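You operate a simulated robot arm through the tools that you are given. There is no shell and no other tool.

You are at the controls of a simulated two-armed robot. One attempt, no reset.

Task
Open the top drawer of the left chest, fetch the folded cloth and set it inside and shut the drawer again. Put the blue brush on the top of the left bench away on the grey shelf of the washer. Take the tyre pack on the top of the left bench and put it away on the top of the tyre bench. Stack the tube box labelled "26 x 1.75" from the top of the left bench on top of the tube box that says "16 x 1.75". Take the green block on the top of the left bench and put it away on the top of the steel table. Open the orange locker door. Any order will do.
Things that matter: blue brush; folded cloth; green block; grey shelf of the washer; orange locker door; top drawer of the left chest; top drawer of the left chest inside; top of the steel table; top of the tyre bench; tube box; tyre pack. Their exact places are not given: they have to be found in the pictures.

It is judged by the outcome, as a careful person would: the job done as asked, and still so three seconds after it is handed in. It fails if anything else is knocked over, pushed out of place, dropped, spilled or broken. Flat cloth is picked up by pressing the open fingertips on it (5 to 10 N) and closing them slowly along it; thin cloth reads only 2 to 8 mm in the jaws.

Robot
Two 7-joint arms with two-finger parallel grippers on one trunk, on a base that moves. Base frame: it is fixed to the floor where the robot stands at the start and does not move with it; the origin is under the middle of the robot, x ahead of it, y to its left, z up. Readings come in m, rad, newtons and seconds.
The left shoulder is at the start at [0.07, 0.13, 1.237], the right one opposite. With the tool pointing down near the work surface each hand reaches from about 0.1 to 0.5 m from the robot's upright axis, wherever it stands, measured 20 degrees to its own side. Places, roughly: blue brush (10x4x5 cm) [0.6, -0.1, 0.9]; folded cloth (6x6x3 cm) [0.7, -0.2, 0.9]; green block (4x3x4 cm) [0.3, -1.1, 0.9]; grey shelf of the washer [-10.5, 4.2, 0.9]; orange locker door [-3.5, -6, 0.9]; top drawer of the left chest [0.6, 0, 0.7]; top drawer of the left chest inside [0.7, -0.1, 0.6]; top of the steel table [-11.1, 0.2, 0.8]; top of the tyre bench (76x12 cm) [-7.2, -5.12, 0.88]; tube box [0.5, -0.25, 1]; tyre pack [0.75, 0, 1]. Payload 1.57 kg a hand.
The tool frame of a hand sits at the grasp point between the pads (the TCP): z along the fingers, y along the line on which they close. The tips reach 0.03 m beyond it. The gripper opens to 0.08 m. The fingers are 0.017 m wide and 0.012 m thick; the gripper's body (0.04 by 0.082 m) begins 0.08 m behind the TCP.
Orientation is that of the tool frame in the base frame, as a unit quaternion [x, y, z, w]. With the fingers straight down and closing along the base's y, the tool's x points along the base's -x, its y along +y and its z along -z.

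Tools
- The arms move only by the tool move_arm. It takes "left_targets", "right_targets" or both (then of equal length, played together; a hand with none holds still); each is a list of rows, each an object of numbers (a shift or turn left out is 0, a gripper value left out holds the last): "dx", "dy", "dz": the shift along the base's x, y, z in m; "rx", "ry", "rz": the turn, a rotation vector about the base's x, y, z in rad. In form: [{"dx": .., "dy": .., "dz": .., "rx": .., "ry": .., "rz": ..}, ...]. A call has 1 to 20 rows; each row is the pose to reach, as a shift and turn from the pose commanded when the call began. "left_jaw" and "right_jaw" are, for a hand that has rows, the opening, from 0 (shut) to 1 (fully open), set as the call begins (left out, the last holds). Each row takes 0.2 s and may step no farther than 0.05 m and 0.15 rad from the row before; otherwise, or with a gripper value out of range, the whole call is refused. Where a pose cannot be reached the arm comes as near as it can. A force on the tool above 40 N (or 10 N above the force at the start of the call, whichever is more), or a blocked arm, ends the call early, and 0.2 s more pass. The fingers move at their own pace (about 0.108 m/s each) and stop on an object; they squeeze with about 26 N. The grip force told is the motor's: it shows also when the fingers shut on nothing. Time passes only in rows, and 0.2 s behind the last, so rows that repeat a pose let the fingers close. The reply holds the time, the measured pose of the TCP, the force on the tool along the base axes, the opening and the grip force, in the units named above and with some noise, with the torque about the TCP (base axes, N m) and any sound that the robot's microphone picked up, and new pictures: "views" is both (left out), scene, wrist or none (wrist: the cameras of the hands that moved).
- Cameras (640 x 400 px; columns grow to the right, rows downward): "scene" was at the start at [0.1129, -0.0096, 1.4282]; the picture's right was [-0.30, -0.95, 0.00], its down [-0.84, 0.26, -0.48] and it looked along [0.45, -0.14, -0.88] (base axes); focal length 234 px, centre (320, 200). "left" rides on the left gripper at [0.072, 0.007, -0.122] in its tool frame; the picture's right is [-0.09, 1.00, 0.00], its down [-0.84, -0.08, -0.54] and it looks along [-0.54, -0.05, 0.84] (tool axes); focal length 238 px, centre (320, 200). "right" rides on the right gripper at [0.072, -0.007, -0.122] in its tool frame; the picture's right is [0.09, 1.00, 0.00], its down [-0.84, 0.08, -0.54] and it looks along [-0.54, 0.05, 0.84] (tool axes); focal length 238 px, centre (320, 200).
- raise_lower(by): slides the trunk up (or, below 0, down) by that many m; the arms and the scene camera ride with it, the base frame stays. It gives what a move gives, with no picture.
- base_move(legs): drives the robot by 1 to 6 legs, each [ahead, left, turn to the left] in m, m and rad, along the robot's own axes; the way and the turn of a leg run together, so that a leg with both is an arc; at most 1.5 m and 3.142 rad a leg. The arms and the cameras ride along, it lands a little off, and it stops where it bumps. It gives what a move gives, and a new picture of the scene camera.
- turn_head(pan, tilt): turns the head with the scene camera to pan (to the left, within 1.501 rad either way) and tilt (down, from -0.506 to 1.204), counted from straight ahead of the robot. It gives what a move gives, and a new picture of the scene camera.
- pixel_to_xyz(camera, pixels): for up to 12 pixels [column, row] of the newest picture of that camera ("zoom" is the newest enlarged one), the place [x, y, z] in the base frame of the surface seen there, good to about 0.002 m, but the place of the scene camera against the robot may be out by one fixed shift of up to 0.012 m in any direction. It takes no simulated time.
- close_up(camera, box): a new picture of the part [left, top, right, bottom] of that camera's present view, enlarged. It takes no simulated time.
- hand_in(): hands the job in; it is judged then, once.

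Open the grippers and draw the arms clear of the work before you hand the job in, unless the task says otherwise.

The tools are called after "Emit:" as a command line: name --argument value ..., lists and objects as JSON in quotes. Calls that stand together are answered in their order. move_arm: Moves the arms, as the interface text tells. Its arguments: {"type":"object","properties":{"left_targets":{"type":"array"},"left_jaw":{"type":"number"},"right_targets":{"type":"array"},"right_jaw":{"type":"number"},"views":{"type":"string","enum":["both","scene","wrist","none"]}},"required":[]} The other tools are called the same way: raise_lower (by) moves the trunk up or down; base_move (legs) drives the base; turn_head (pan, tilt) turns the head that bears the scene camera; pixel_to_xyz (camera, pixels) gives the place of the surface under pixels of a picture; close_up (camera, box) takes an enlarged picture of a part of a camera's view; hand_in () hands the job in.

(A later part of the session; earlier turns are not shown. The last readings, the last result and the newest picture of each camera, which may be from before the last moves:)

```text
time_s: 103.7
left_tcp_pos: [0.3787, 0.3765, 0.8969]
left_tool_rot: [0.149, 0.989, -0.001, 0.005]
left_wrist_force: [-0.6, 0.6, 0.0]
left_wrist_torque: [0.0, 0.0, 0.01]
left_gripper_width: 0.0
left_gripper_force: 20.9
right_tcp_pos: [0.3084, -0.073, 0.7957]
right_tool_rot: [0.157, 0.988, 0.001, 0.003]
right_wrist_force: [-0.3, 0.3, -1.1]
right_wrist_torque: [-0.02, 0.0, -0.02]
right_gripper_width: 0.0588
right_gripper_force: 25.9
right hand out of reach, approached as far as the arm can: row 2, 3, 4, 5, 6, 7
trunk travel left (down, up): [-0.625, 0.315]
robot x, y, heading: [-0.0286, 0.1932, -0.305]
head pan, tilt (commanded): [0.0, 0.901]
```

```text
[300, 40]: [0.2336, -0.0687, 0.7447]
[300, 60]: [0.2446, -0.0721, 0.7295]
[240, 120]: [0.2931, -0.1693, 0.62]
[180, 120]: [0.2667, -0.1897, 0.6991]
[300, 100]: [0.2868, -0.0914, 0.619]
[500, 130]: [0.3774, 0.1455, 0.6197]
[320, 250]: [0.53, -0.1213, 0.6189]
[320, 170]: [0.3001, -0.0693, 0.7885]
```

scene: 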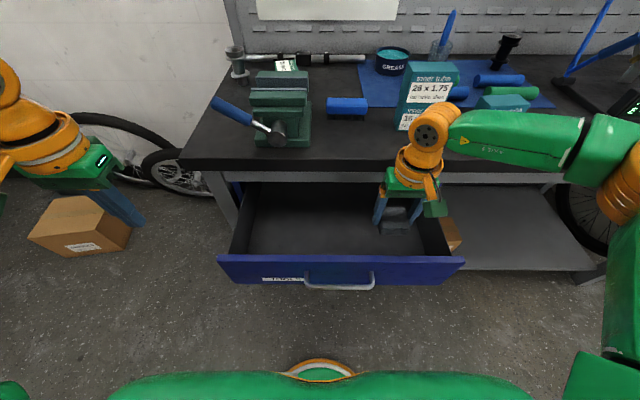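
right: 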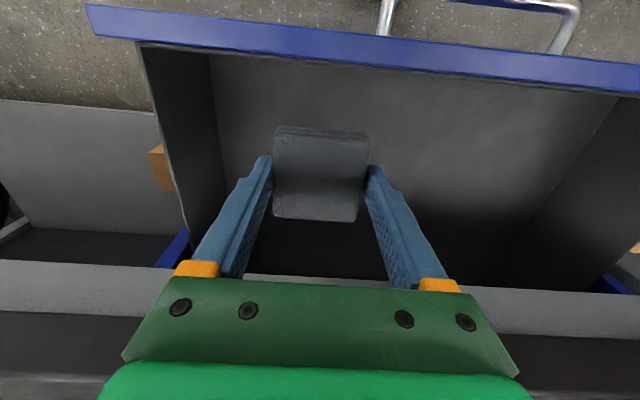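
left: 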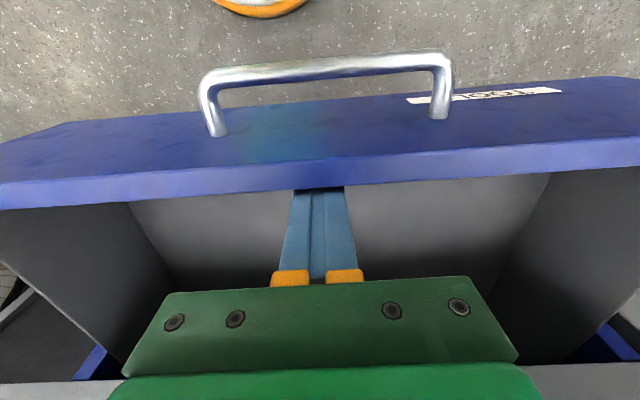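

All clear: forearm is in front of the bench, drawer floor z 0.619, panel inner n 0.255. I lower the trunk 0.13 m, bringing the cloth just above the drawer floor.

Emit:
raise_lower --by -0.13

Emit:
close_up --camera "right" --box '[0, 0, 640, 400]'

```text
time_s: 105.3
left_tcp_pos: [0.3796, 0.3777, 0.7657]
left_tool_rot: [0.15, 0.989, -0.001, 0.006]
left_wrist_force: [0.0, 0.6, -0.5]
left_wrist_torque: [0.0, 0.0, 0.02]
left_gripper_width: 0.0001
left_gripper_force: 21.4
right_tcp_pos: [0.3087, -0.0724, 0.6664]
right_tool_rot: [0.156, 0.988, 0.001, 0.002]
right_wrist_force: [0.3, 0.0, 0.1]
right_wrist_torque: [-0.02, -0.03, -0.01]
right_gripper_width: 0.059
right_gripper_force: 26.3
trunk travel left (down, up): [-0.495, 0.445]
robot x, y, heading: [-0.0268, 0.1958, -0.302]
head pan, tilt (commanded): [0.0, 0.901]
```

```text
1.00 times, centred on (320, 200) of right (not enlarged: the box is as wide or as high as the picture)
```

zoom: 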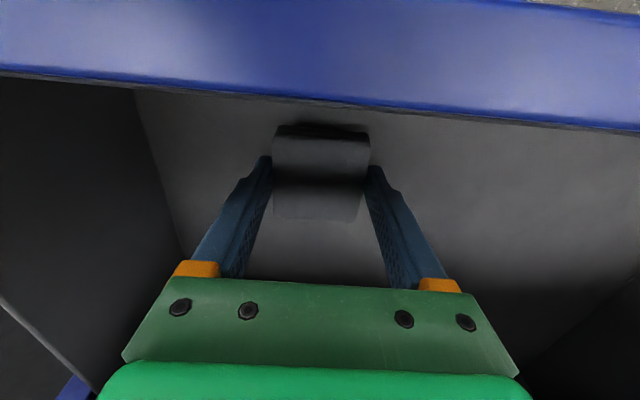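

The cloth hangs just above the drawer floor. I lower 1 cm more with force feedback.

Emit:
move_arm --right_targets '[{"dz": -0.004}, {"dz": -0.008}, {"dz": -0.0105}]' --views "none"

```text
time_s: 106.1
left_tcp_pos: [0.3798, 0.3754, 0.7671]
left_tool_rot: [0.149, 0.989, -0.002, 0.006]
left_wrist_force: [0.3, -0.1, -0.2]
left_wrist_torque: [0.0, 0.0, 0.02]
left_gripper_width: 0.0
left_gripper_force: 21.7
right_tcp_pos: [0.306, -0.0725, 0.6552]
right_tool_rot: [0.157, 0.988, 0.0, 0.003]
right_wrist_force: [0.3, 0.4, 0.3]
right_wrist_torque: [0.03, 0.03, 0.03]
right_gripper_width: 0.0588
right_gripper_force: 26.0
trunk travel left (down, up): [-0.495, 0.445]
robot x, y, heading: [-0.0264, 0.1963, -0.303]
head pan, tilt (commanded): [0.0, 0.901]
```

At z 0.655 the cloth bottom is at the floor level. I release it.

Emit:
move_arm --right_targets '[{"dz": -0.001}, {"dz": -0.001}, {"dz": -0.001}]' --right_jaw 0.92 --views "wrist"

```text
time_s: 106.9
left_tcp_pos: [0.3795, 0.3766, 0.7662]
left_tool_rot: [0.15, 0.989, -0.002, 0.006]
left_wrist_force: [-0.9, -0.9, 0.1]
left_wrist_torque: [0.01, -0.01, 0.03]
left_gripper_width: 0.0
left_gripper_force: 20.8
right_tcp_pos: [0.3068, -0.0753, 0.6553]
right_tool_rot: [0.156, 0.988, 0.002, 0.003]
right_wrist_force: [-0.6, 0.7, 0.0]
right_wrist_torque: [0.0, -0.01, 0.01]
right_gripper_width: 0.0737
right_gripper_force: 0.0
trunk travel left (down, up): [-0.495, 0.445]
robot x, y, heading: [-0.0256, 0.1943, -0.306]
head pan, tilt (commanded): [0.0, 0.901]
```

right: 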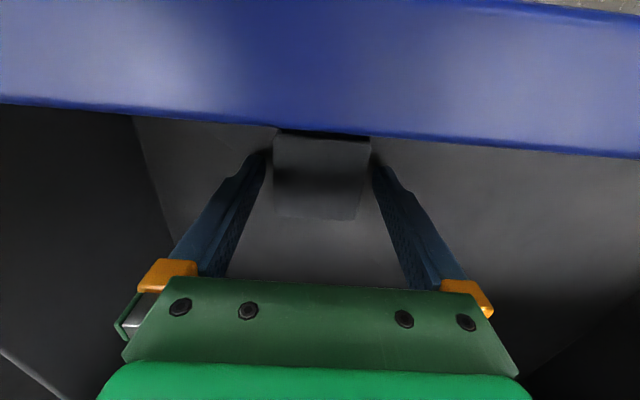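

Released. I raise the trunk 0.2 m to draw the open hand straight up out of the drawer.

Emit:
raise_lower --by 0.2

Emit:
turn_head --pan 0.0 --tilt 1.0

```text
time_s: 109.0
left_tcp_pos: [0.3794, 0.3771, 0.967]
left_tool_rot: [0.15, 0.989, -0.001, 0.005]
left_wrist_force: [-0.3, -0.4, -0.2]
left_wrist_torque: [0.04, -0.01, -0.01]
left_gripper_width: 0.0
left_gripper_force: 21.1
right_tcp_pos: [0.3073, -0.0741, 0.8552]
right_tool_rot: [0.157, 0.988, 0.003, 0.003]
right_wrist_force: [-0.5, 0.2, 1.0]
right_wrist_torque: [-0.02, 0.0, 0.0]
right_gripper_width: 0.0733
right_gripper_force: 0.1
trunk travel left (down, up): [-0.695, 0.245]
robot x, y, heading: [-0.0226, 0.1926, -0.308]
head pan, tilt (commanded): [0.0, 0.901]
```

```text
time_s: 109.7
left_tcp_pos: [0.3789, 0.376, 0.967]
left_tool_rot: [0.15, 0.989, -0.001, 0.006]
left_wrist_force: [0.0, 0.4, 0.0]
left_wrist_torque: [0.01, 0.01, 0.0]
left_gripper_width: 0.0
left_gripper_force: 21.9
right_tcp_pos: [0.3071, -0.0736, 0.8552]
right_tool_rot: [0.157, 0.988, 0.003, 0.004]
right_wrist_force: [0.1, -0.2, 0.4]
right_wrist_torque: [-0.02, -0.02, -0.01]
right_gripper_width: 0.0737
right_gripper_force: 0.0
trunk travel left (down, up): [-0.695, 0.245]
robot x, y, heading: [-0.0264, 0.1947, -0.305]
head pan, tilt (commanded): [0.0, 1.0]
```

scene: 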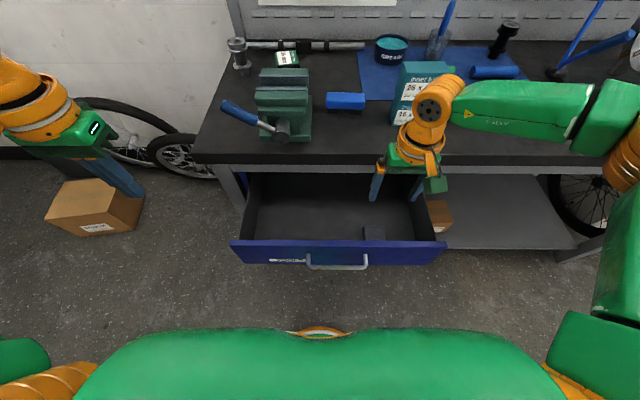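

The cloth lies in the drawer at (374,233). I check the vise handle's position before shifting right for the left hand to push the drawer shut.

Emit:
pixel_to_xyz --camera "scene" --pixels '[[224, 105], [250, 122], [280, 130], [374, 233], [340, 250], [420, 248], [260, 250]]'

Emit:
close_up --camera "scene" --box '[200, 150, 460, 280]'

```text
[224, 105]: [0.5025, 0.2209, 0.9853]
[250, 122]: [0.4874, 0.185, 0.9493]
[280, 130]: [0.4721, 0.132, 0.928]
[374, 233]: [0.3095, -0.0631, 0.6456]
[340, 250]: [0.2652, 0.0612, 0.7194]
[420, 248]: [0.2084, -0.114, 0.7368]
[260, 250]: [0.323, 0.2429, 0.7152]
```

```text
2.46 times, centred on (330, 215) of scene
```

zoom: 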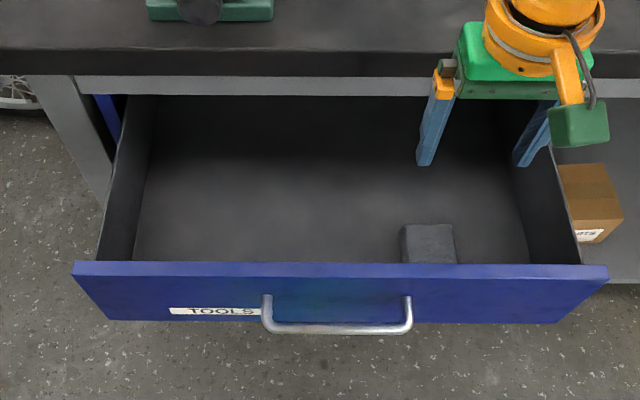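

The vise handle tip is at n≈0.41, clear of the left hand's path. I shift the base 0.17 m right again.

Emit:
base_move --legs '[[0, -0.17, 0]]'

```text
time_s: 111.2
left_tcp_pos: [0.3301, 0.2168, 0.9671]
left_tool_rot: [0.149, 0.989, -0.002, 0.007]
left_wrist_force: [-0.4, 0.0, -0.3]
left_wrist_torque: [-0.03, 0.01, -0.01]
left_gripper_width: 0.0
left_gripper_force: 21.2
right_tcp_pos: [0.2574, -0.2323, 0.8563]
right_tool_rot: [0.156, 0.988, 0.001, 0.004]
right_wrist_force: [0.8, 0.2, -0.7]
right_wrist_torque: [0.01, 0.01, -0.01]
right_gripper_width: 0.0733
right_gripper_force: 0.0
trunk travel left (down, up): [-0.695, 0.245]
robot x, y, heading: [-0.0762, 0.0317, -0.304]
head pan, tilt (commanded): [0.0, 1.0]
```

scene: 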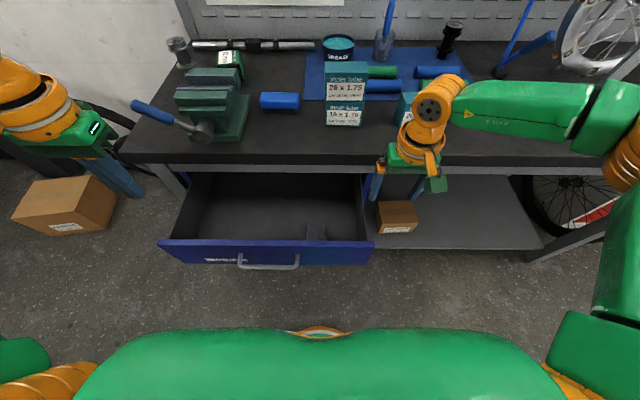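

I lower the trunk 7 cm and place the left hand's closed fingers vertically in front of the drawer face, left of the handle.

Emit:
raise_lower --by -0.07

Emit:
move_arm --left_targets '[{"dx": -0.03, "dy": -0.015}, {"dx": -0.06, "dy": -0.0307}, {"dx": -0.06, "dy": -0.0307, "dz": -0.04}, {"dx": -0.06, "dy": -0.0307, "dz": -0.08}, {"dx": -0.06, "dy": -0.0307, "dz": -0.12}, {"dx": -0.06, "dy": -0.0307, "dz": -0.16}]' --views "both"

```text
time_s: 112.3
left_tcp_pos: [0.3286, 0.2161, 0.8972]
left_tool_rot: [0.148, 0.989, -0.002, 0.006]
left_wrist_force: [0.1, -0.3, 0.1]
left_wrist_torque: [-0.02, 0.0, -0.01]
left_gripper_width: 0.0
left_gripper_force: 21.5
right_tcp_pos: [0.2564, -0.2334, 0.7856]
right_tool_rot: [0.155, 0.988, 0.002, 0.004]
right_wrist_force: [-0.5, -0.2, -0.1]
right_wrist_torque: [-0.01, 0.02, -0.03]
right_gripper_width: 0.0737
right_gripper_force: 0.2
trunk travel left (down, up): [-0.625, 0.315]
robot x, y, heading: [-0.0765, 0.0352, -0.301]
head pan, tilt (commanded): [0.0, 1.0]
```

```text
time_s: 113.7
left_tcp_pos: [0.2677, 0.1868, 0.7373]
left_tool_rot: [0.148, 0.989, -0.001, 0.007]
left_wrist_force: [-0.6, 0.4, 0.2]
left_wrist_torque: [-0.01, -0.05, -0.03]
left_gripper_width: 0.0002
left_gripper_force: 21.4
right_tcp_pos: [0.2557, -0.2328, 0.7839]
right_tool_rot: [0.156, 0.988, 0.002, 0.004]
right_wrist_force: [0.3, 0.0, 0.6]
right_wrist_torque: [0.02, -0.01, -0.02]
right_gripper_width: 0.0733
right_gripper_force: 0.0
trunk travel left (down, up): [-0.625, 0.315]
robot x, y, heading: [-0.0771, 0.0305, -0.3]
head pan, tilt (commanded): [0.0, 1.0]
```

scene: 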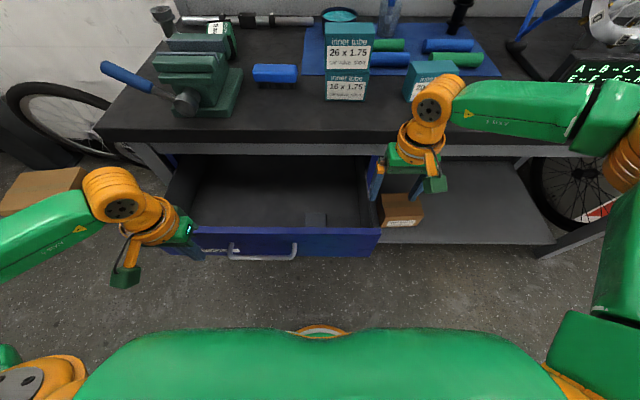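
left: 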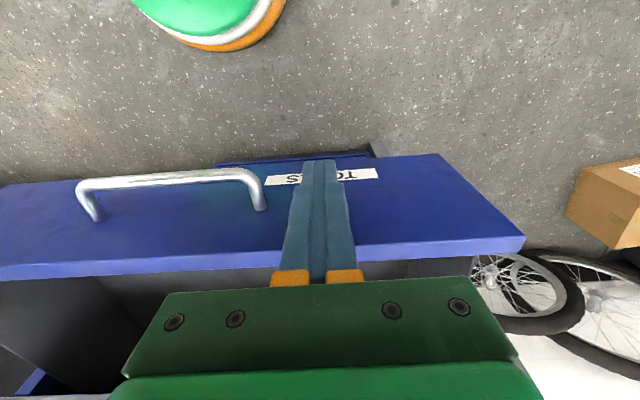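

The fingers are just in front of the face. I push the drawer in ~12 cm along the bench normal and lift the right hand a bit out of the way.

Emit:
move_arm --left_targets '[{"dx": 0.0114, "dy": -0.0037}, {"dx": 0.0228, "dy": -0.0074}, {"dx": 0.0343, "dy": -0.011}, {"dx": 0.0457, "dy": -0.0147}, {"dx": 0.0571, "dy": -0.0184}, {"dx": 0.0685, "dy": -0.0221}, {"dx": 0.08, "dy": -0.0258}, {"dx": 0.0914, "dy": -0.0295}, {"dx": 0.1028, "dy": -0.0331}, {"dx": 0.1142, "dy": -0.0368}, {"dx": 0.1256, "dy": -0.0405}, {"dx": 0.1356, "dy": -0.0437}]' --right_targets '[{"dz": 0.01}, {"dz": 0.02}, {"dz": 0.03}, {"dz": 0.04}, {"dz": 0.05}, {"dz": 0.06}, {"dz": 0.06}, {"dz": 0.06}, {"dz": 0.06}, {"dz": 0.06}, {"dz": 0.06}, {"dz": 0.06}]' --views "both"

```text
time_s: 116.3
left_tcp_pos: [0.4049, 0.1415, 0.7356]
left_tool_rot: [0.149, 0.989, -0.002, 0.006]
left_wrist_force: [-1.8, -0.1, -0.4]
left_wrist_torque: [0.03, -0.01, 0.0]
left_gripper_width: 0.0
left_gripper_force: 21.4
right_tcp_pos: [0.2564, -0.2348, 0.8454]
right_tool_rot: [0.156, 0.988, 0.002, 0.003]
right_wrist_force: [0.7, 0.5, 0.8]
right_wrist_torque: [0.0, 0.01, 0.01]
right_gripper_width: 0.0739
right_gripper_force: 0.1
trunk travel left (down, up): [-0.625, 0.315]
robot x, y, heading: [-0.079, 0.0313, -0.302]
head pan, tilt (commanded): [0.0, 1.0]
```

scene: 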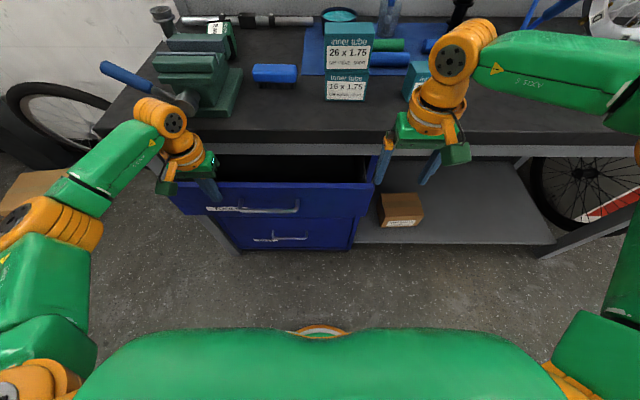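
right: 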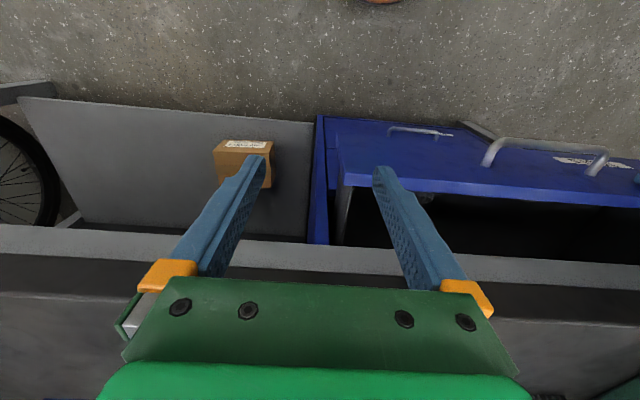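
left: 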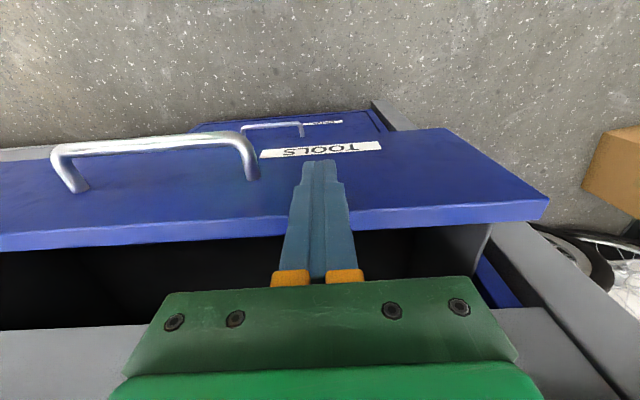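

I back off 4 cm, tilt the left hand 0.65 rad forward so it fits under the bench edge, and push again.

Emit:
move_arm --left_targets '[{"dx": -0.02, "dy": 0.0065}, {"dx": -0.04, "dy": 0.013, "rx": -0.04, "ry": -0.124}, {"dx": -0.04, "dy": 0.013, "rx": -0.08, "ry": -0.248}, {"dx": -0.04, "dy": 0.013, "rx": -0.12, "ry": -0.372}, {"dx": -0.04, "dy": 0.013, "rx": -0.16, "ry": -0.495}, {"dx": -0.04, "dy": 0.013, "rx": -0.1994, "ry": -0.6187}, {"dx": -0.0286, "dy": 0.0092, "rx": -0.1994, "ry": -0.6187}, {"dx": -0.0171, "dy": 0.0055, "rx": -0.1994, "ry": -0.6187}, {"dx": -0.0057, "dy": 0.0018, "rx": -0.1994, "ry": -0.6187}, {"dx": 0.0057, "dy": -0.0018, "rx": -0.1994, "ry": -0.6187}, {"dx": 0.0171, "dy": -0.0055, "rx": -0.1994, "ry": -0.6187}, {"dx": 0.0286, "dy": -0.0092, "rx": -0.1994, "ry": -0.6187}, {"dx": 0.04, "dy": -0.0129, "rx": -0.1994, "ry": -0.6187}, {"dx": 0.0514, "dy": -0.0166, "rx": -0.1994, "ry": -0.6187}, {"dx": 0.0628, "dy": -0.0202, "rx": -0.1994, "ry": -0.6187}, {"dx": 0.0733, "dy": -0.0236, "rx": -0.1994, "ry": -0.6187}]' --views "both"

```text
time_s: 119.7
left_tcp_pos: [0.4779, 0.1191, 0.7364]
left_tool_rot: [0.141, 0.935, -0.053, 0.321]
left_wrist_force: [0.0, 0.0, 0.2]
left_wrist_torque: [0.0, 0.0, 0.02]
left_gripper_width: 0.0
left_gripper_force: 21.7
right_tcp_pos: [0.2567, -0.2337, 0.8457]
right_tool_rot: [0.156, 0.988, 0.002, 0.003]
right_wrist_force: [0.1, -0.3, 0.2]
right_wrist_torque: [0.0, 0.05, 0.03]
right_gripper_width: 0.0738
right_gripper_force: 0.1
trunk travel left (down, up): [-0.625, 0.315]
robot x, y, heading: [-0.0763, 0.0309, -0.299]
head pan, tilt (commanded): [0.0, 1.0]
```

scene: 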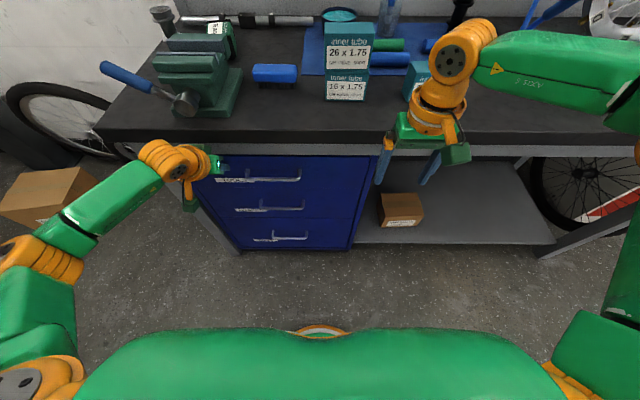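
left: 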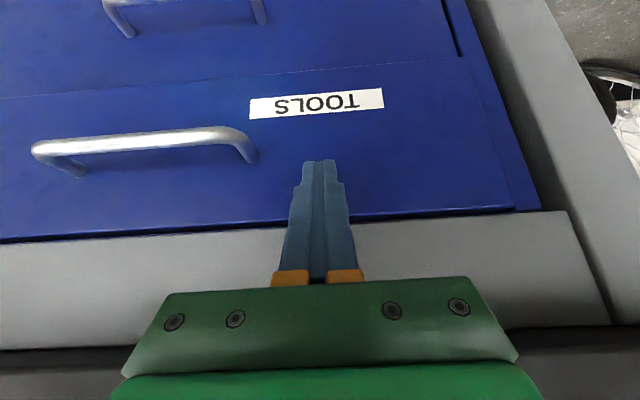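

The drawer looks shut. I measure the top face against the second drawer and the frame.

Emit:
pixel_to_xyz --camera "left" --pixels '[[200, 180], [400, 150], [200, 200], [400, 80], [300, 60], [480, 160], [505, 180], [500, 120]]'

```text
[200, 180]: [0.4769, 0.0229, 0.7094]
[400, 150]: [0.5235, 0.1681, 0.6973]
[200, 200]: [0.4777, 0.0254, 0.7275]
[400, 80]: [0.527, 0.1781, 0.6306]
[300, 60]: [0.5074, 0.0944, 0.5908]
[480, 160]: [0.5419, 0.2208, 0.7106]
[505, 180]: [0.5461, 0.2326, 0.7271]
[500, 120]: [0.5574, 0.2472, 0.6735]
```

The top face is at n 0.447 versus 0.454 for the closed ones: 7 mm still open. I push further.

Emit:
move_arm --left_targets '[{"dx": 0.0038, "dy": -0.0012}, {"dx": 0.0076, "dy": -0.0025}, {"dx": 0.0114, "dy": -0.0037}, {"dx": 0.0133, "dy": -0.0043}]' --views "wrist"

Emit:
pixel_to_xyz --camera "left" --pixels '[[200, 180], [400, 140], [200, 195], [300, 55], [480, 160]]'

```text
time_s: 120.7
left_tcp_pos: [0.4871, 0.1146, 0.7369]
left_tool_rot: [0.141, 0.935, -0.052, 0.32]
left_wrist_force: [-12.5, 1.8, -4.6]
left_wrist_torque: [0.07, 0.37, -0.06]
left_gripper_width: 0.0
left_gripper_force: 21.4
right_tcp_pos: [0.2549, -0.2324, 0.8462]
right_tool_rot: [0.154, 0.988, 0.002, 0.006]
right_wrist_force: [1.3, 0.3, -0.3]
right_wrist_torque: [0.0, 0.0, -0.01]
right_gripper_width: 0.0734
right_gripper_force: 0.0
trunk travel left (down, up): [-0.625, 0.315]
robot x, y, heading: [-0.0776, 0.0338, -0.302]
head pan, tilt (commanded): [0.0, 1.0]
```

left: 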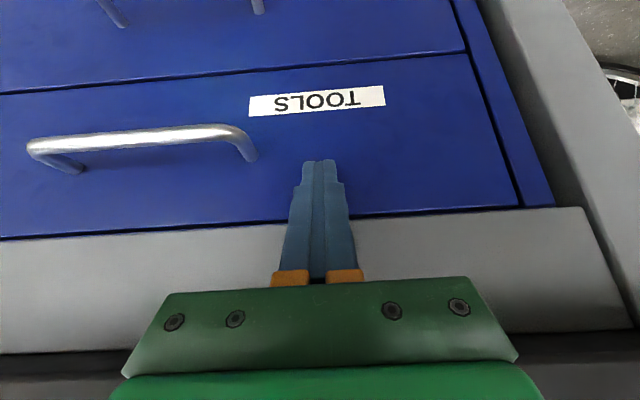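

```text
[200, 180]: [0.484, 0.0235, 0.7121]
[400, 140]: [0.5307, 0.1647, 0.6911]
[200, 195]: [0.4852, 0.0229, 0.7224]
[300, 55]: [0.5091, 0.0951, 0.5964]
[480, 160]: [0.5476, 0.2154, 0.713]
```

The drawer is shut (face n 0.454, 12 N contact). I draw the left hand back, then raise the trunk.

Emit:
move_arm --left_targets '[{"dx": -0.019, "dy": 0.006}, {"dx": -0.057, "dy": 0.018}, {"dx": -0.095, "dy": 0.0306}, {"dx": -0.133, "dy": 0.043}]' --right_targets '[{"dx": -0.019, "dy": 0.006}, {"dx": -0.038, "dy": 0.012}, {"dx": -0.057, "dy": 0.018}, {"dx": -0.057, "dy": 0.018}]' --views "none"

Emit:
raise_lower --by 0.2

Emit:
turn_head --pan 0.0 --tilt 0.9

```text
time_s: 121.7
left_tcp_pos: [0.3558, 0.1565, 0.7375]
left_tool_rot: [0.141, 0.935, -0.053, 0.322]
left_wrist_force: [-0.2, -0.4, -0.7]
left_wrist_torque: [-0.01, -0.02, 0.01]
left_gripper_width: 0.0
left_gripper_force: 21.6
right_tcp_pos: [0.1983, -0.2153, 0.8448]
right_tool_rot: [0.155, 0.988, 0.003, 0.004]
right_wrist_force: [0.1, 0.1, 0.1]
right_wrist_torque: [0.01, 0.0, 0.01]
right_gripper_width: 0.0739
right_gripper_force: 0.0
trunk travel left (down, up): [-0.625, 0.315]
robot x, y, heading: [-0.0764, 0.0306, -0.299]
head pan, tilt (commanded): [0.0, 1.0]
```

```text
time_s: 123.8
left_tcp_pos: [0.3565, 0.1559, 0.9369]
left_tool_rot: [0.141, 0.935, -0.053, 0.32]
left_wrist_force: [-0.4, 0.3, -0.2]
left_wrist_torque: [-0.02, 0.01, 0.0]
left_gripper_width: 0.0001
left_gripper_force: 21.2
right_tcp_pos: [0.1987, -0.2154, 1.0451]
right_tool_rot: [0.156, 0.988, 0.002, 0.004]
right_wrist_force: [-0.6, -0.4, 0.1]
right_wrist_torque: [0.02, 0.0, 0.03]
right_gripper_width: 0.0735
right_gripper_force: 0.0
trunk travel left (down, up): [-0.825, 0.115]
robot x, y, heading: [-0.0759, 0.0315, -0.301]
head pan, tilt (commanded): [0.0, 1.0]
```

```text
time_s: 124.5
left_tcp_pos: [0.3564, 0.1559, 0.937]
left_tool_rot: [0.14, 0.935, -0.052, 0.321]
left_wrist_force: [-0.2, -0.8, 0.2]
left_wrist_torque: [-0.01, -0.01, -0.01]
left_gripper_width: 0.0001
left_gripper_force: 21.3
right_tcp_pos: [0.1997, -0.2156, 1.045]
right_tool_rot: [0.156, 0.988, 0.002, 0.003]
right_wrist_force: [-0.4, -1.0, -0.1]
right_wrist_torque: [0.0, -0.02, -0.01]
right_gripper_width: 0.0735
right_gripper_force: 0.0
trunk travel left (down, up): [-0.825, 0.115]
robot x, y, heading: [-0.0783, 0.0296, -0.307]
head pan, tilt (commanded): [0.0, 0.901]
```

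scene: 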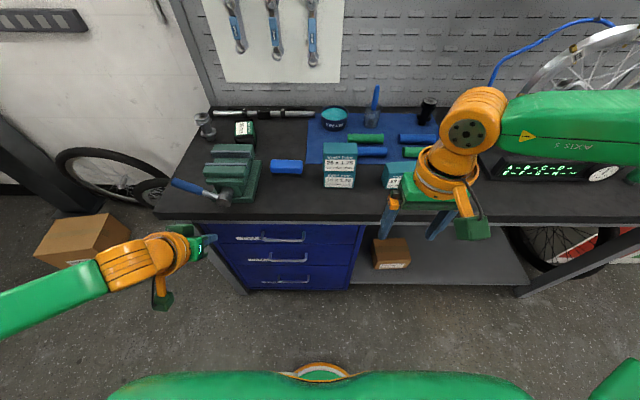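

Bench is in order. Next the blue brush with the left hand: first I set the left tool vertical again and raise it.

Emit:
move_arm --left_targets '[{"dz": 0.02, "rx": 0.04, "ry": 0.124}, {"dz": 0.04, "rx": 0.08, "ry": 0.248}, {"dz": 0.06, "rx": 0.12, "ry": 0.372}, {"dz": 0.08, "rx": 0.16, "ry": 0.495}, {"dz": 0.1, "rx": 0.1985, "ry": 0.616}]' --left_jaw 1.0 --views "none"

Emit:
move_arm --left_targets '[{"rz": 0.14}, {"rz": 0.28}, {"rz": 0.42}, {"rz": 0.56}, {"rz": 0.7}, {"rz": 0.84}, {"rz": 0.98}, {"rz": 1.12}, {"rz": 1.26}, {"rz": 1.4}, {"rz": 1.54}]' --views "none"

```text
time_s: 125.7
left_tcp_pos: [0.3568, 0.1566, 1.0351]
left_tool_rot: [0.15, 0.989, -0.002, 0.005]
left_wrist_force: [0.2, -0.5, 0.1]
left_wrist_torque: [0.02, 0.03, 0.02]
left_gripper_width: 0.0803
left_gripper_force: 0.0
right_tcp_pos: [0.1999, -0.2166, 1.0442]
right_tool_rot: [0.156, 0.988, 0.002, 0.004]
right_wrist_force: [0.0, 0.1, -0.1]
right_wrist_torque: [0.02, -0.01, 0.0]
right_gripper_width: 0.0738
right_gripper_force: 0.1
trunk travel left (down, up): [-0.825, 0.115]
robot x, y, heading: [-0.076, 0.0309, -0.299]
head pan, tilt (commanded): [0.0, 0.901]
```

```text
time_s: 128.1
left_tcp_pos: [0.3552, 0.1572, 1.0363]
left_tool_rot: [-0.583, 0.812, 0.004, 0.006]
left_wrist_force: [-0.5, -0.3, 0.2]
left_wrist_torque: [-0.03, 0.0, 0.02]
left_gripper_width: 0.0799
left_gripper_force: 0.0
right_tcp_pos: [0.1993, -0.2146, 1.0442]
right_tool_rot: [0.156, 0.988, 0.002, 0.004]
right_wrist_force: [0.3, -0.4, 0.3]
right_wrist_torque: [-0.01, 0.0, 0.0]
right_gripper_width: 0.0734
right_gripper_force: 0.1
trunk travel left (down, up): [-0.825, 0.115]
robot x, y, heading: [-0.0782, 0.034, -0.299]
head pan, tilt (commanded): [0.0, 0.901]
```

The left hand has turned 90° without trouble. I raise the trunk 6 cm for clearance and drive 0.23 m forward toward the bench.

Emit:
raise_lower --by 0.06

Emit:
base_move --legs '[[0.23, 0, 0]]'

Emit:
close_up --camera "left" --box '[0, 0, 640, 400]'

```text
time_s: 129.1
left_tcp_pos: [0.3559, 0.1571, 1.0952]
left_tool_rot: [-0.581, 0.814, 0.004, 0.007]
left_wrist_force: [0.5, -0.1, 0.7]
left_wrist_torque: [-0.01, -0.01, -0.04]
left_gripper_width: 0.0803
left_gripper_force: 0.0
right_tcp_pos: [0.1999, -0.2162, 1.1064]
right_tool_rot: [0.156, 0.988, 0.002, 0.003]
right_wrist_force: [-0.1, -0.9, -1.0]
right_wrist_torque: [-0.02, 0.0, 0.0]
right_gripper_width: 0.0735
right_gripper_force: 0.1
trunk travel left (down, up): [-0.885, 0.055]
robot x, y, heading: [-0.0757, 0.0331, -0.307]
head pan, tilt (commanded): [0.0, 0.901]
```

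```text
time_s: 130.8
left_tcp_pos: [0.5737, 0.0886, 1.0971]
left_tool_rot: [-0.583, 0.813, 0.003, 0.007]
left_wrist_force: [-0.2, -0.2, -1.2]
left_wrist_torque: [-0.02, -0.02, 0.03]
left_gripper_width: 0.08
left_gripper_force: 0.1
right_tcp_pos: [0.417, -0.2832, 1.1058]
right_tool_rot: [0.155, 0.988, 0.002, 0.005]
right_wrist_force: [0.1, -0.2, 0.8]
right_wrist_torque: [-0.05, 0.01, -0.01]
right_gripper_width: 0.0734
right_gripper_force: 0.0
trunk travel left (down, up): [-0.885, 0.055]
robot x, y, heading: [0.1417, -0.0351, -0.302]
head pan, tilt (commanded): [0.0, 0.901]
```

scene: 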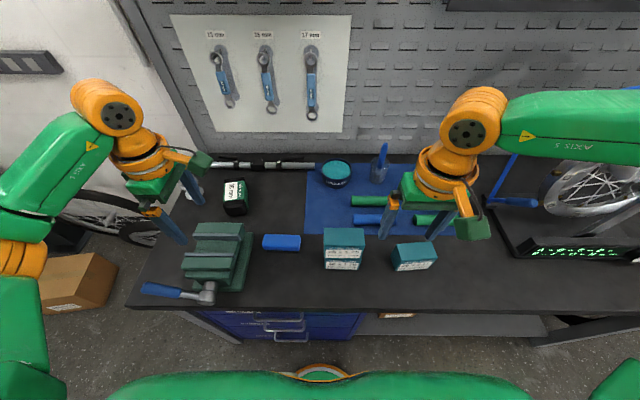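

```text
1.00 times, centred on (320, 200) of left (not enlarged: the box is as wide or as high as the picture)
```

zoom: 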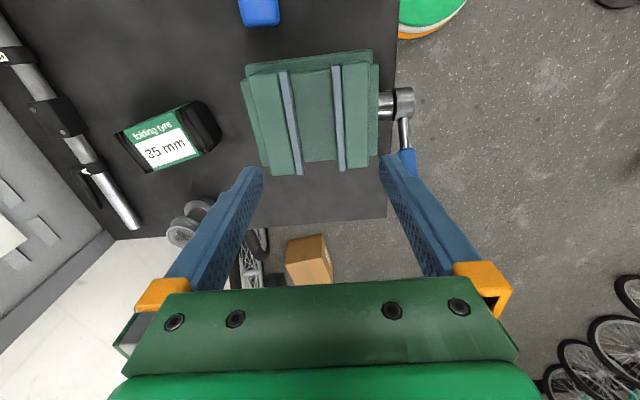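

The left wrist camera sees the tyre pack at (170,140) and the brush at (260,10). I query their positions.

Emit:
pixel_to_xyz --camera "zoom" --pixels '[[260, 12], [242, 20], [278, 20], [130, 130], [180, 108], [200, 135], [155, 165], [168, 140], [118, 145], [215, 145], [285, 70], [250, 120]]'

Emit:
pixel_to_xyz --camera "scene" --pixels '[[265, 238], [298, 236], [298, 246], [265, 246], [281, 241], [227, 186], [247, 183], [246, 200], [228, 205], [237, 213]]'

```text
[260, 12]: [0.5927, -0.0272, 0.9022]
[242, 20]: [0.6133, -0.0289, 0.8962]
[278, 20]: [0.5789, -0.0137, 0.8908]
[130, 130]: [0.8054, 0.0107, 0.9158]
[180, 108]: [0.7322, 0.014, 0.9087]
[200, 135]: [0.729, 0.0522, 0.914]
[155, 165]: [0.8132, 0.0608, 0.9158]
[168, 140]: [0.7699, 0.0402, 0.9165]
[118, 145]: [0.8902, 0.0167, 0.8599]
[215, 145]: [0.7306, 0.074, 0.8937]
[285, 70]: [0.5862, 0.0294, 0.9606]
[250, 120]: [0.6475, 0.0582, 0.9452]
```

```text
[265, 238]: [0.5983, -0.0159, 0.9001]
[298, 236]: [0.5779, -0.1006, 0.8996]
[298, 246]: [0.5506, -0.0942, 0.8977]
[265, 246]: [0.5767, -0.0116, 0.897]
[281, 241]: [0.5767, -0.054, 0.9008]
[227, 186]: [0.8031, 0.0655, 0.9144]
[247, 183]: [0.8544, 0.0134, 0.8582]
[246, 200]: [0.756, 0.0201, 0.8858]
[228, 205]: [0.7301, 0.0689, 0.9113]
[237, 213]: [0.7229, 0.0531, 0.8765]
```

The brush centre is about (0.583, -0.065), yaw ≈ -0.27; I'll grip it slightly left of centre. I move the base 4 cm closer first.

Emit:
base_move --legs '[[0.04, 0, 0]]'

```text
time_s: 131.7
left_tcp_pos: [0.6091, 0.0782, 1.0998]
left_tool_rot: [-0.582, 0.813, 0.002, 0.008]
left_wrist_force: [-0.6, 0.1, 1.3]
left_wrist_torque: [-0.03, -0.09, -0.02]
left_gripper_width: 0.08
left_gripper_force: 0.1
right_tcp_pos: [0.4513, -0.2928, 1.1073]
right_tool_rot: [0.154, 0.988, 0.001, 0.006]
right_wrist_force: [-0.4, -0.7, 0.3]
right_wrist_torque: [-0.01, -0.03, 0.01]
right_gripper_width: 0.0735
right_gripper_force: 0.0
trunk travel left (down, up): [-0.885, 0.055]
robot x, y, heading: [0.1824, -0.0502, -0.305]
head pan, tilt (commanded): [0.0, 0.901]
```

scene: 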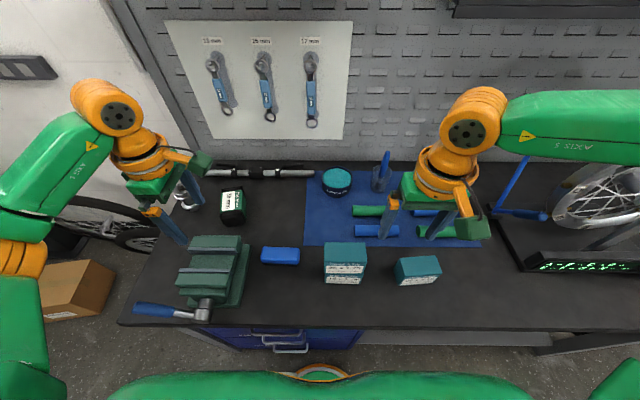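

To reach low with the turned hand I must lower the trunk; first I raise both hands and draw the right hand back from above the boxes.

Emit:
move_arm --left_targets '[{"dz": 0.03}, {"dz": 0.06}, {"dz": 0.09}, {"dz": 0.1}]' --right_targets '[{"dx": -0.0357, "dy": 0.0115, "dz": 0.02}, {"dx": -0.0714, "dy": 0.023, "dz": 0.04}, {"dx": -0.107, "dy": 0.0345, "dz": 0.06}, {"dx": -0.143, "dy": 0.046, "dz": 0.08}]' --views "none"

```text
time_s: 132.7
left_tcp_pos: [0.6145, 0.0767, 1.1979]
left_tool_rot: [-0.583, 0.813, 0.004, 0.007]
left_wrist_force: [-0.4, -0.1, -0.1]
left_wrist_torque: [0.0, 0.03, 0.01]
left_gripper_width: 0.0797
left_gripper_force: 0.0
right_tcp_pos: [0.314, -0.2492, 1.1843]
right_tool_rot: [0.155, 0.988, 0.001, 0.004]
right_wrist_force: [-0.8, 0.0, -0.5]
right_wrist_torque: [-0.01, -0.02, 0.01]
right_gripper_width: 0.0733
right_gripper_force: 0.0
trunk travel left (down, up): [-0.885, 0.055]
robot x, y, heading: [0.1818, -0.047, -0.299]
head pan, tilt (commanded): [0.0, 0.901]
```

Both hands are high enough. I lower the trunk 0.17 m.

Emit:
raise_lower --by -0.17

Emit:
move_arm --left_targets '[{"dx": -0.0055, "dy": -0.032, "rz": 0.02}, {"dx": -0.011, "dy": -0.064, "rz": 0.04}, {"dx": -0.0165, "dy": -0.096, "rz": 0.055}, {"dx": -0.0265, "dy": -0.127, "rz": 0.055}, {"dx": -0.0265, "dy": -0.127, "dz": -0.03, "rz": 0.055}]' --views "both"

```text
time_s: 134.6
left_tcp_pos: [0.6137, 0.0753, 1.0271]
left_tool_rot: [-0.582, 0.813, 0.003, 0.007]
left_wrist_force: [0.7, 0.6, -0.4]
left_wrist_torque: [0.0, 0.01, 0.03]
left_gripper_width: 0.0799
left_gripper_force: 0.0
right_tcp_pos: [0.3151, -0.2507, 1.015]
right_tool_rot: [0.155, 0.988, 0.003, 0.004]
right_wrist_force: [0.3, -0.3, -0.1]
right_wrist_torque: [-0.01, 0.01, 0.0]
right_gripper_width: 0.0737
right_gripper_force: 0.1
trunk travel left (down, up): [-0.715, 0.225]
robot x, y, heading: [0.1841, -0.0488, -0.303]
head pan, tilt (commanded): [0.0, 0.901]
```

```text
time_s: 135.8
left_tcp_pos: [0.5877, -0.05, 0.9957]
left_tool_rot: [-0.604, 0.797, 0.004, 0.006]
left_wrist_force: [-0.1, 0.6, 0.3]
left_wrist_torque: [0.04, -0.01, 0.03]
left_gripper_width: 0.0802
left_gripper_force: 0.1
right_tcp_pos: [0.3165, -0.2481, 1.0149]
right_tool_rot: [0.155, 0.988, 0.002, 0.002]
right_wrist_force: [-0.2, -0.2, 0.0]
right_wrist_torque: [-0.01, 0.02, -0.03]
right_gripper_width: 0.0735
right_gripper_force: 0.1
trunk travel left (down, up): [-0.715, 0.225]
robot x, y, heading: [0.181, -0.0493, -0.301]
head pan, tilt (commanded): [0.0, 0.901]
```

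scene: 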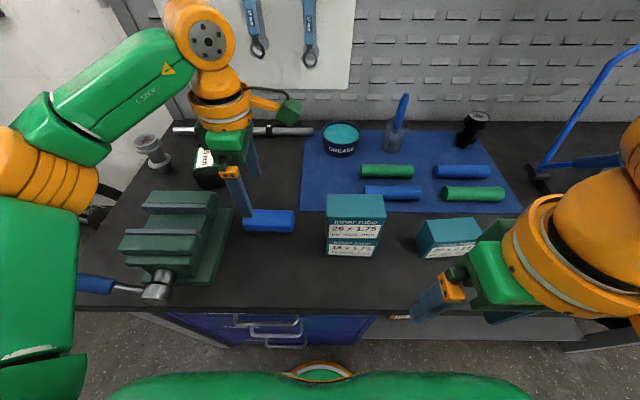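
left: 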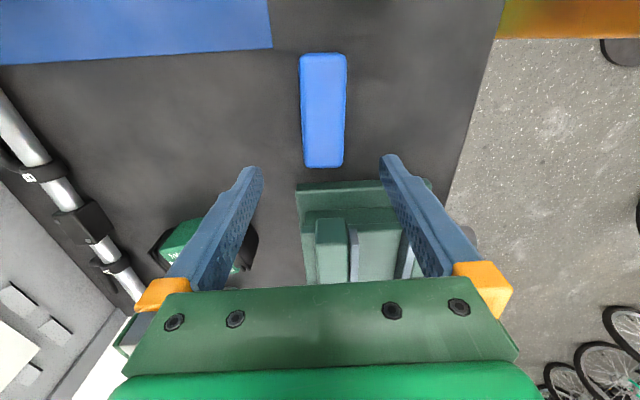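

The brush lies at (323,110) between the fingers' lines. I measure its corners and check alignment.

Emit:
pixel_to_xyz --camera "left" --pixels '[[304, 60], [343, 60], [340, 160], [308, 162], [323, 110], [323, 150]]'

```text
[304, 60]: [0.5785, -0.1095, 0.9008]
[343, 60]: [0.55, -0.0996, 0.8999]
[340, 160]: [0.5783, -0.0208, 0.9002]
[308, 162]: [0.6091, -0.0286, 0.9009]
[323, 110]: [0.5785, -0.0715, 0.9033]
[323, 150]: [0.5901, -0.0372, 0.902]
```

Brush centre (0.579, -0.065), yaw -0.35. I correct the turn by -0.08 rad and the position, then descend to z≈0.893.

Emit:
move_arm --left_targets '[{"dx": -0.005, "dy": -0.005, "rz": -0.079}, {"dx": -0.005, "dy": -0.005, "dz": -0.03, "rz": -0.079}, {"dx": -0.005, "dy": -0.005, "dz": -0.06, "rz": -0.079}, {"dx": -0.005, "dy": -0.005, "dz": -0.085, "rz": -0.079}, {"dx": -0.005, "dy": -0.005, "dz": -0.1025, "rz": -0.079}]' --views "both"

```text
time_s: 137.0
left_tcp_pos: [0.5839, -0.0557, 0.8934]
left_tool_rot: [-0.573, 0.82, 0.004, 0.007]
left_wrist_force: [0.0, -0.3, 0.2]
left_wrist_torque: [-0.03, 0.01, -0.01]
left_gripper_width: 0.0798
left_gripper_force: 0.1
right_tcp_pos: [0.3154, -0.2497, 1.0152]
right_tool_rot: [0.155, 0.988, 0.001, 0.003]
right_wrist_force: [0.9, -0.6, 0.3]
right_wrist_torque: [-0.01, -0.02, 0.03]
right_gripper_width: 0.0736
right_gripper_force: 0.0
trunk travel left (down, up): [-0.715, 0.225]
robot x, y, heading: [0.183, -0.0459, -0.303]
head pan, tilt (commanded): [0.0, 0.901]
```

scene: 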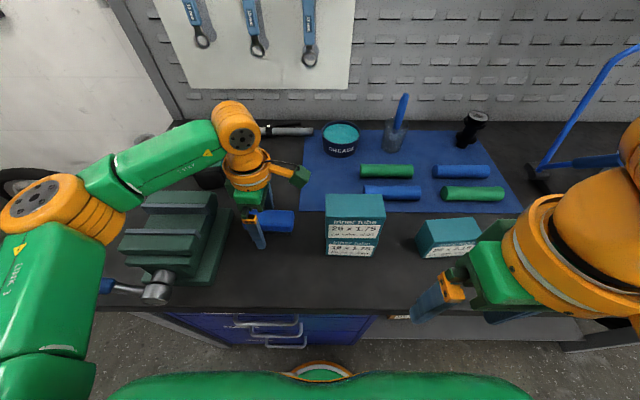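
left: 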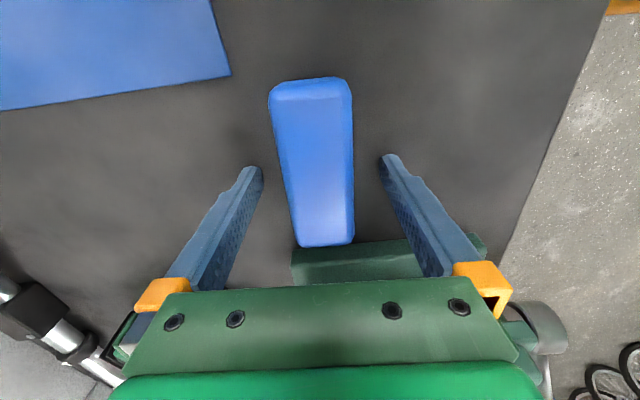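

Aligned: the brush sits between the fingers. I close the left gripper.

Emit:
move_arm --left_targets '[{"dz": 0}, {"dz": 0}, {"dz": 0}, {"dz": 0}, {"dz": 0}]' --left_jaw 0.0 --views "wrist"

```text
time_s: 138.2
left_tcp_pos: [0.583, -0.0558, 0.8938]
left_tool_rot: [-0.572, 0.82, 0.003, 0.006]
left_wrist_force: [-0.4, 0.1, 0.2]
left_wrist_torque: [0.01, -0.01, -0.01]
left_gripper_width: 0.0396
left_gripper_force: 26.2
right_tcp_pos: [0.3159, -0.2492, 1.0161]
right_tool_rot: [0.155, 0.988, 0.002, 0.003]
right_wrist_force: [0.1, -0.5, -0.6]
right_wrist_torque: [0.0, -0.02, 0.02]
right_gripper_width: 0.0737
right_gripper_force: 0.0
trunk travel left (down, up): [-0.715, 0.225]
robot x, y, heading: [0.1808, -0.0471, -0.305]
head pan, tilt (commanded): [0.0, 0.901]
```

left: 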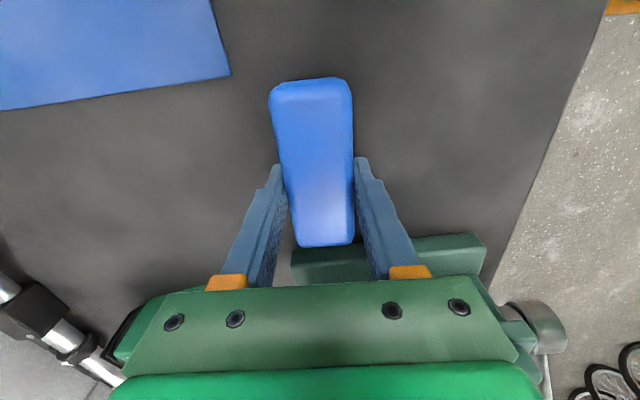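

Gripped at 0.040 m. I lift slowly.

Emit:
move_arm --left_targets '[{"dz": 0.004}, {"dz": 0.01}, {"dz": 0.018}, {"dz": 0.028}, {"dz": 0.038}, {"dz": 0.048}, {"dz": 0.06}, {"dz": 0.072}, {"dz": 0.085}, {"dz": 0.1}]' --views "both"

```text
time_s: 140.4
left_tcp_pos: [0.5832, -0.0556, 0.9933]
left_tool_rot: [-0.573, 0.82, 0.004, 0.007]
left_wrist_force: [0.9, -0.2, -1.1]
left_wrist_torque: [0.03, 0.0, 0.01]
left_gripper_width: 0.0397
left_gripper_force: 25.4
right_tcp_pos: [0.3155, -0.2488, 1.0138]
right_tool_rot: [0.155, 0.988, 0.002, 0.004]
right_wrist_force: [0.2, 0.0, 0.1]
right_wrist_torque: [-0.02, 0.02, -0.01]
right_gripper_width: 0.0738
right_gripper_force: 0.2
trunk travel left (down, up): [-0.715, 0.225]
robot x, y, heading: [0.1783, -0.0505, -0.303]
head pan, tilt (commanded): [0.0, 0.901]
```

scene: 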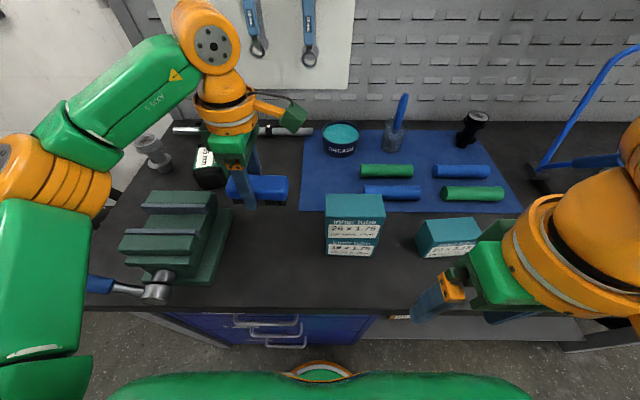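
left: 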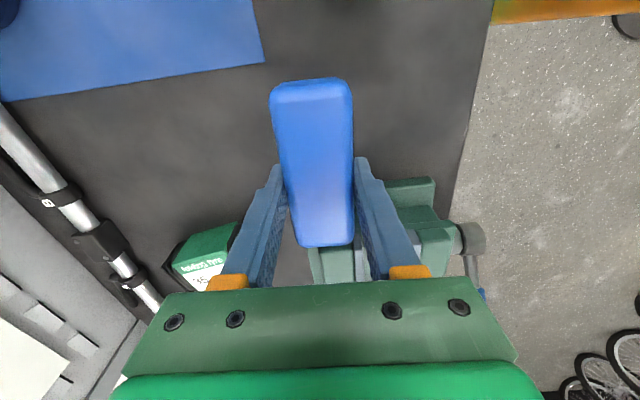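

The brush is held well. I raise the trunk 0.15 m and back off 0.25 m.

Emit:
raise_lower --by 0.15

Emit:
base_move --legs '[[-0.25, 0, 0]]'

```text
time_s: 142.2
left_tcp_pos: [0.5839, -0.054, 1.1424]
left_tool_rot: [-0.572, 0.82, 0.004, 0.006]
left_wrist_force: [-0.2, 1.1, -0.9]
left_wrist_torque: [0.03, -0.01, 0.0]
left_gripper_width: 0.0394
left_gripper_force: 25.7
right_tcp_pos: [0.3163, -0.2489, 1.1643]
right_tool_rot: [0.155, 0.988, 0.002, 0.003]
right_wrist_force: [-0.3, -0.1, 0.4]
right_wrist_torque: [0.02, 0.01, 0.02]
right_gripper_width: 0.0734
right_gripper_force: 0.0
trunk travel left (down, up): [-0.865, 0.075]
robot x, y, heading: [0.1776, -0.0487, -0.297]
head pan, tilt (commanded): [0.0, 0.901]
```

```text
time_s: 144.0
left_tcp_pos: [0.3467, 0.0184, 1.1427]
left_tool_rot: [-0.572, 0.82, 0.005, 0.006]
left_wrist_force: [0.8, 0.3, -1.1]
left_wrist_torque: [0.02, 0.04, 0.0]
left_gripper_width: 0.0396
left_gripper_force: 26.0
right_tcp_pos: [0.0805, -0.1758, 1.1644]
right_tool_rot: [0.155, 0.988, 0.003, 0.002]
right_wrist_force: [0.3, 0.3, -0.3]
right_wrist_torque: [0.03, 0.0, -0.02]
right_gripper_width: 0.0737
right_gripper_force: 0.1
trunk travel left (down, up): [-0.865, 0.075]
robot x, y, heading: [-0.0601, 0.0271, -0.299]
head pan, tilt (commanded): [0.0, 0.901]
```

scene: 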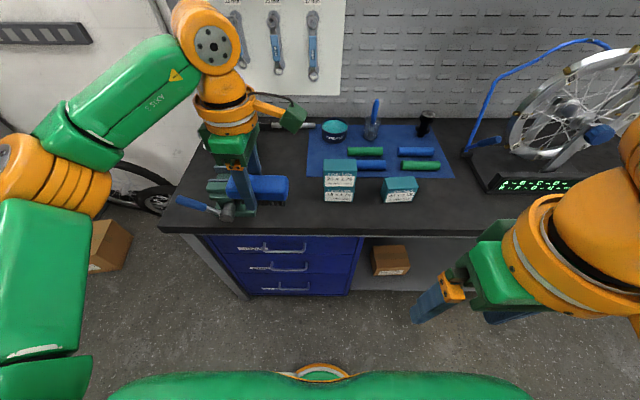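

Now I draw the left hand with the brush in toward the left side of the body, slowly.

Emit:
move_arm --left_targets '[{"dx": -0.0105, "dy": 0.0191}, {"dx": -0.0209, "dy": 0.0383}, {"dx": -0.0314, "dy": 0.0574}, {"dx": -0.0419, "dy": 0.0765}, {"dx": -0.0523, "dy": 0.0957}, {"dx": -0.0628, "dy": 0.1148}, {"dx": -0.0733, "dy": 0.1339}, {"dx": -0.0837, "dy": 0.1531}, {"dx": -0.0942, "dy": 0.1722}, {"dx": -0.1047, "dy": 0.1913}, {"dx": -0.1151, "dy": 0.2105}, {"dx": -0.1256, "dy": 0.2296}]' --views "scene"

```text
time_s: 146.6
left_tcp_pos: [0.2303, 0.2231, 1.1419]
left_tool_rot: [-0.572, 0.82, 0.004, 0.006]
left_wrist_force: [-0.1, -0.6, -1.1]
left_wrist_torque: [0.03, 0.01, 0.0]
left_gripper_width: 0.0395
left_gripper_force: 26.1
left hand out of reach, approached as far as the arm can: row 11, 12
right_tcp_pos: [0.0766, -0.1764, 1.1646]
right_tool_rot: [0.154, 0.988, 0.003, 0.003]
right_wrist_force: [0.3, 0.1, 0.4]
right_wrist_torque: [0.03, -0.01, -0.03]
right_gripper_width: 0.0736
right_gripper_force: 0.0
trunk travel left (down, up): [-0.865, 0.075]
robot x, y, heading: [-0.0567, 0.0258, -0.299]
head pan, tilt (commanded): [0.0, 0.901]
```

scene: 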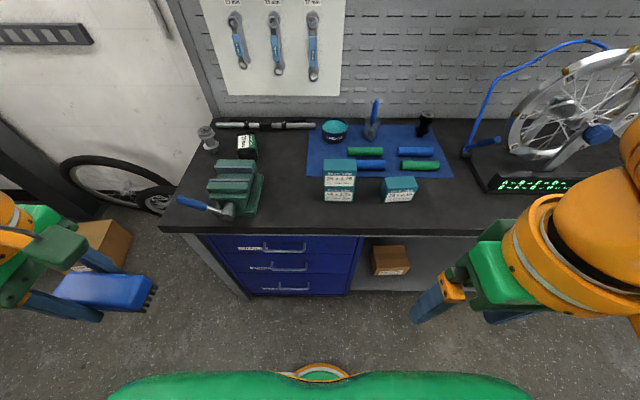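

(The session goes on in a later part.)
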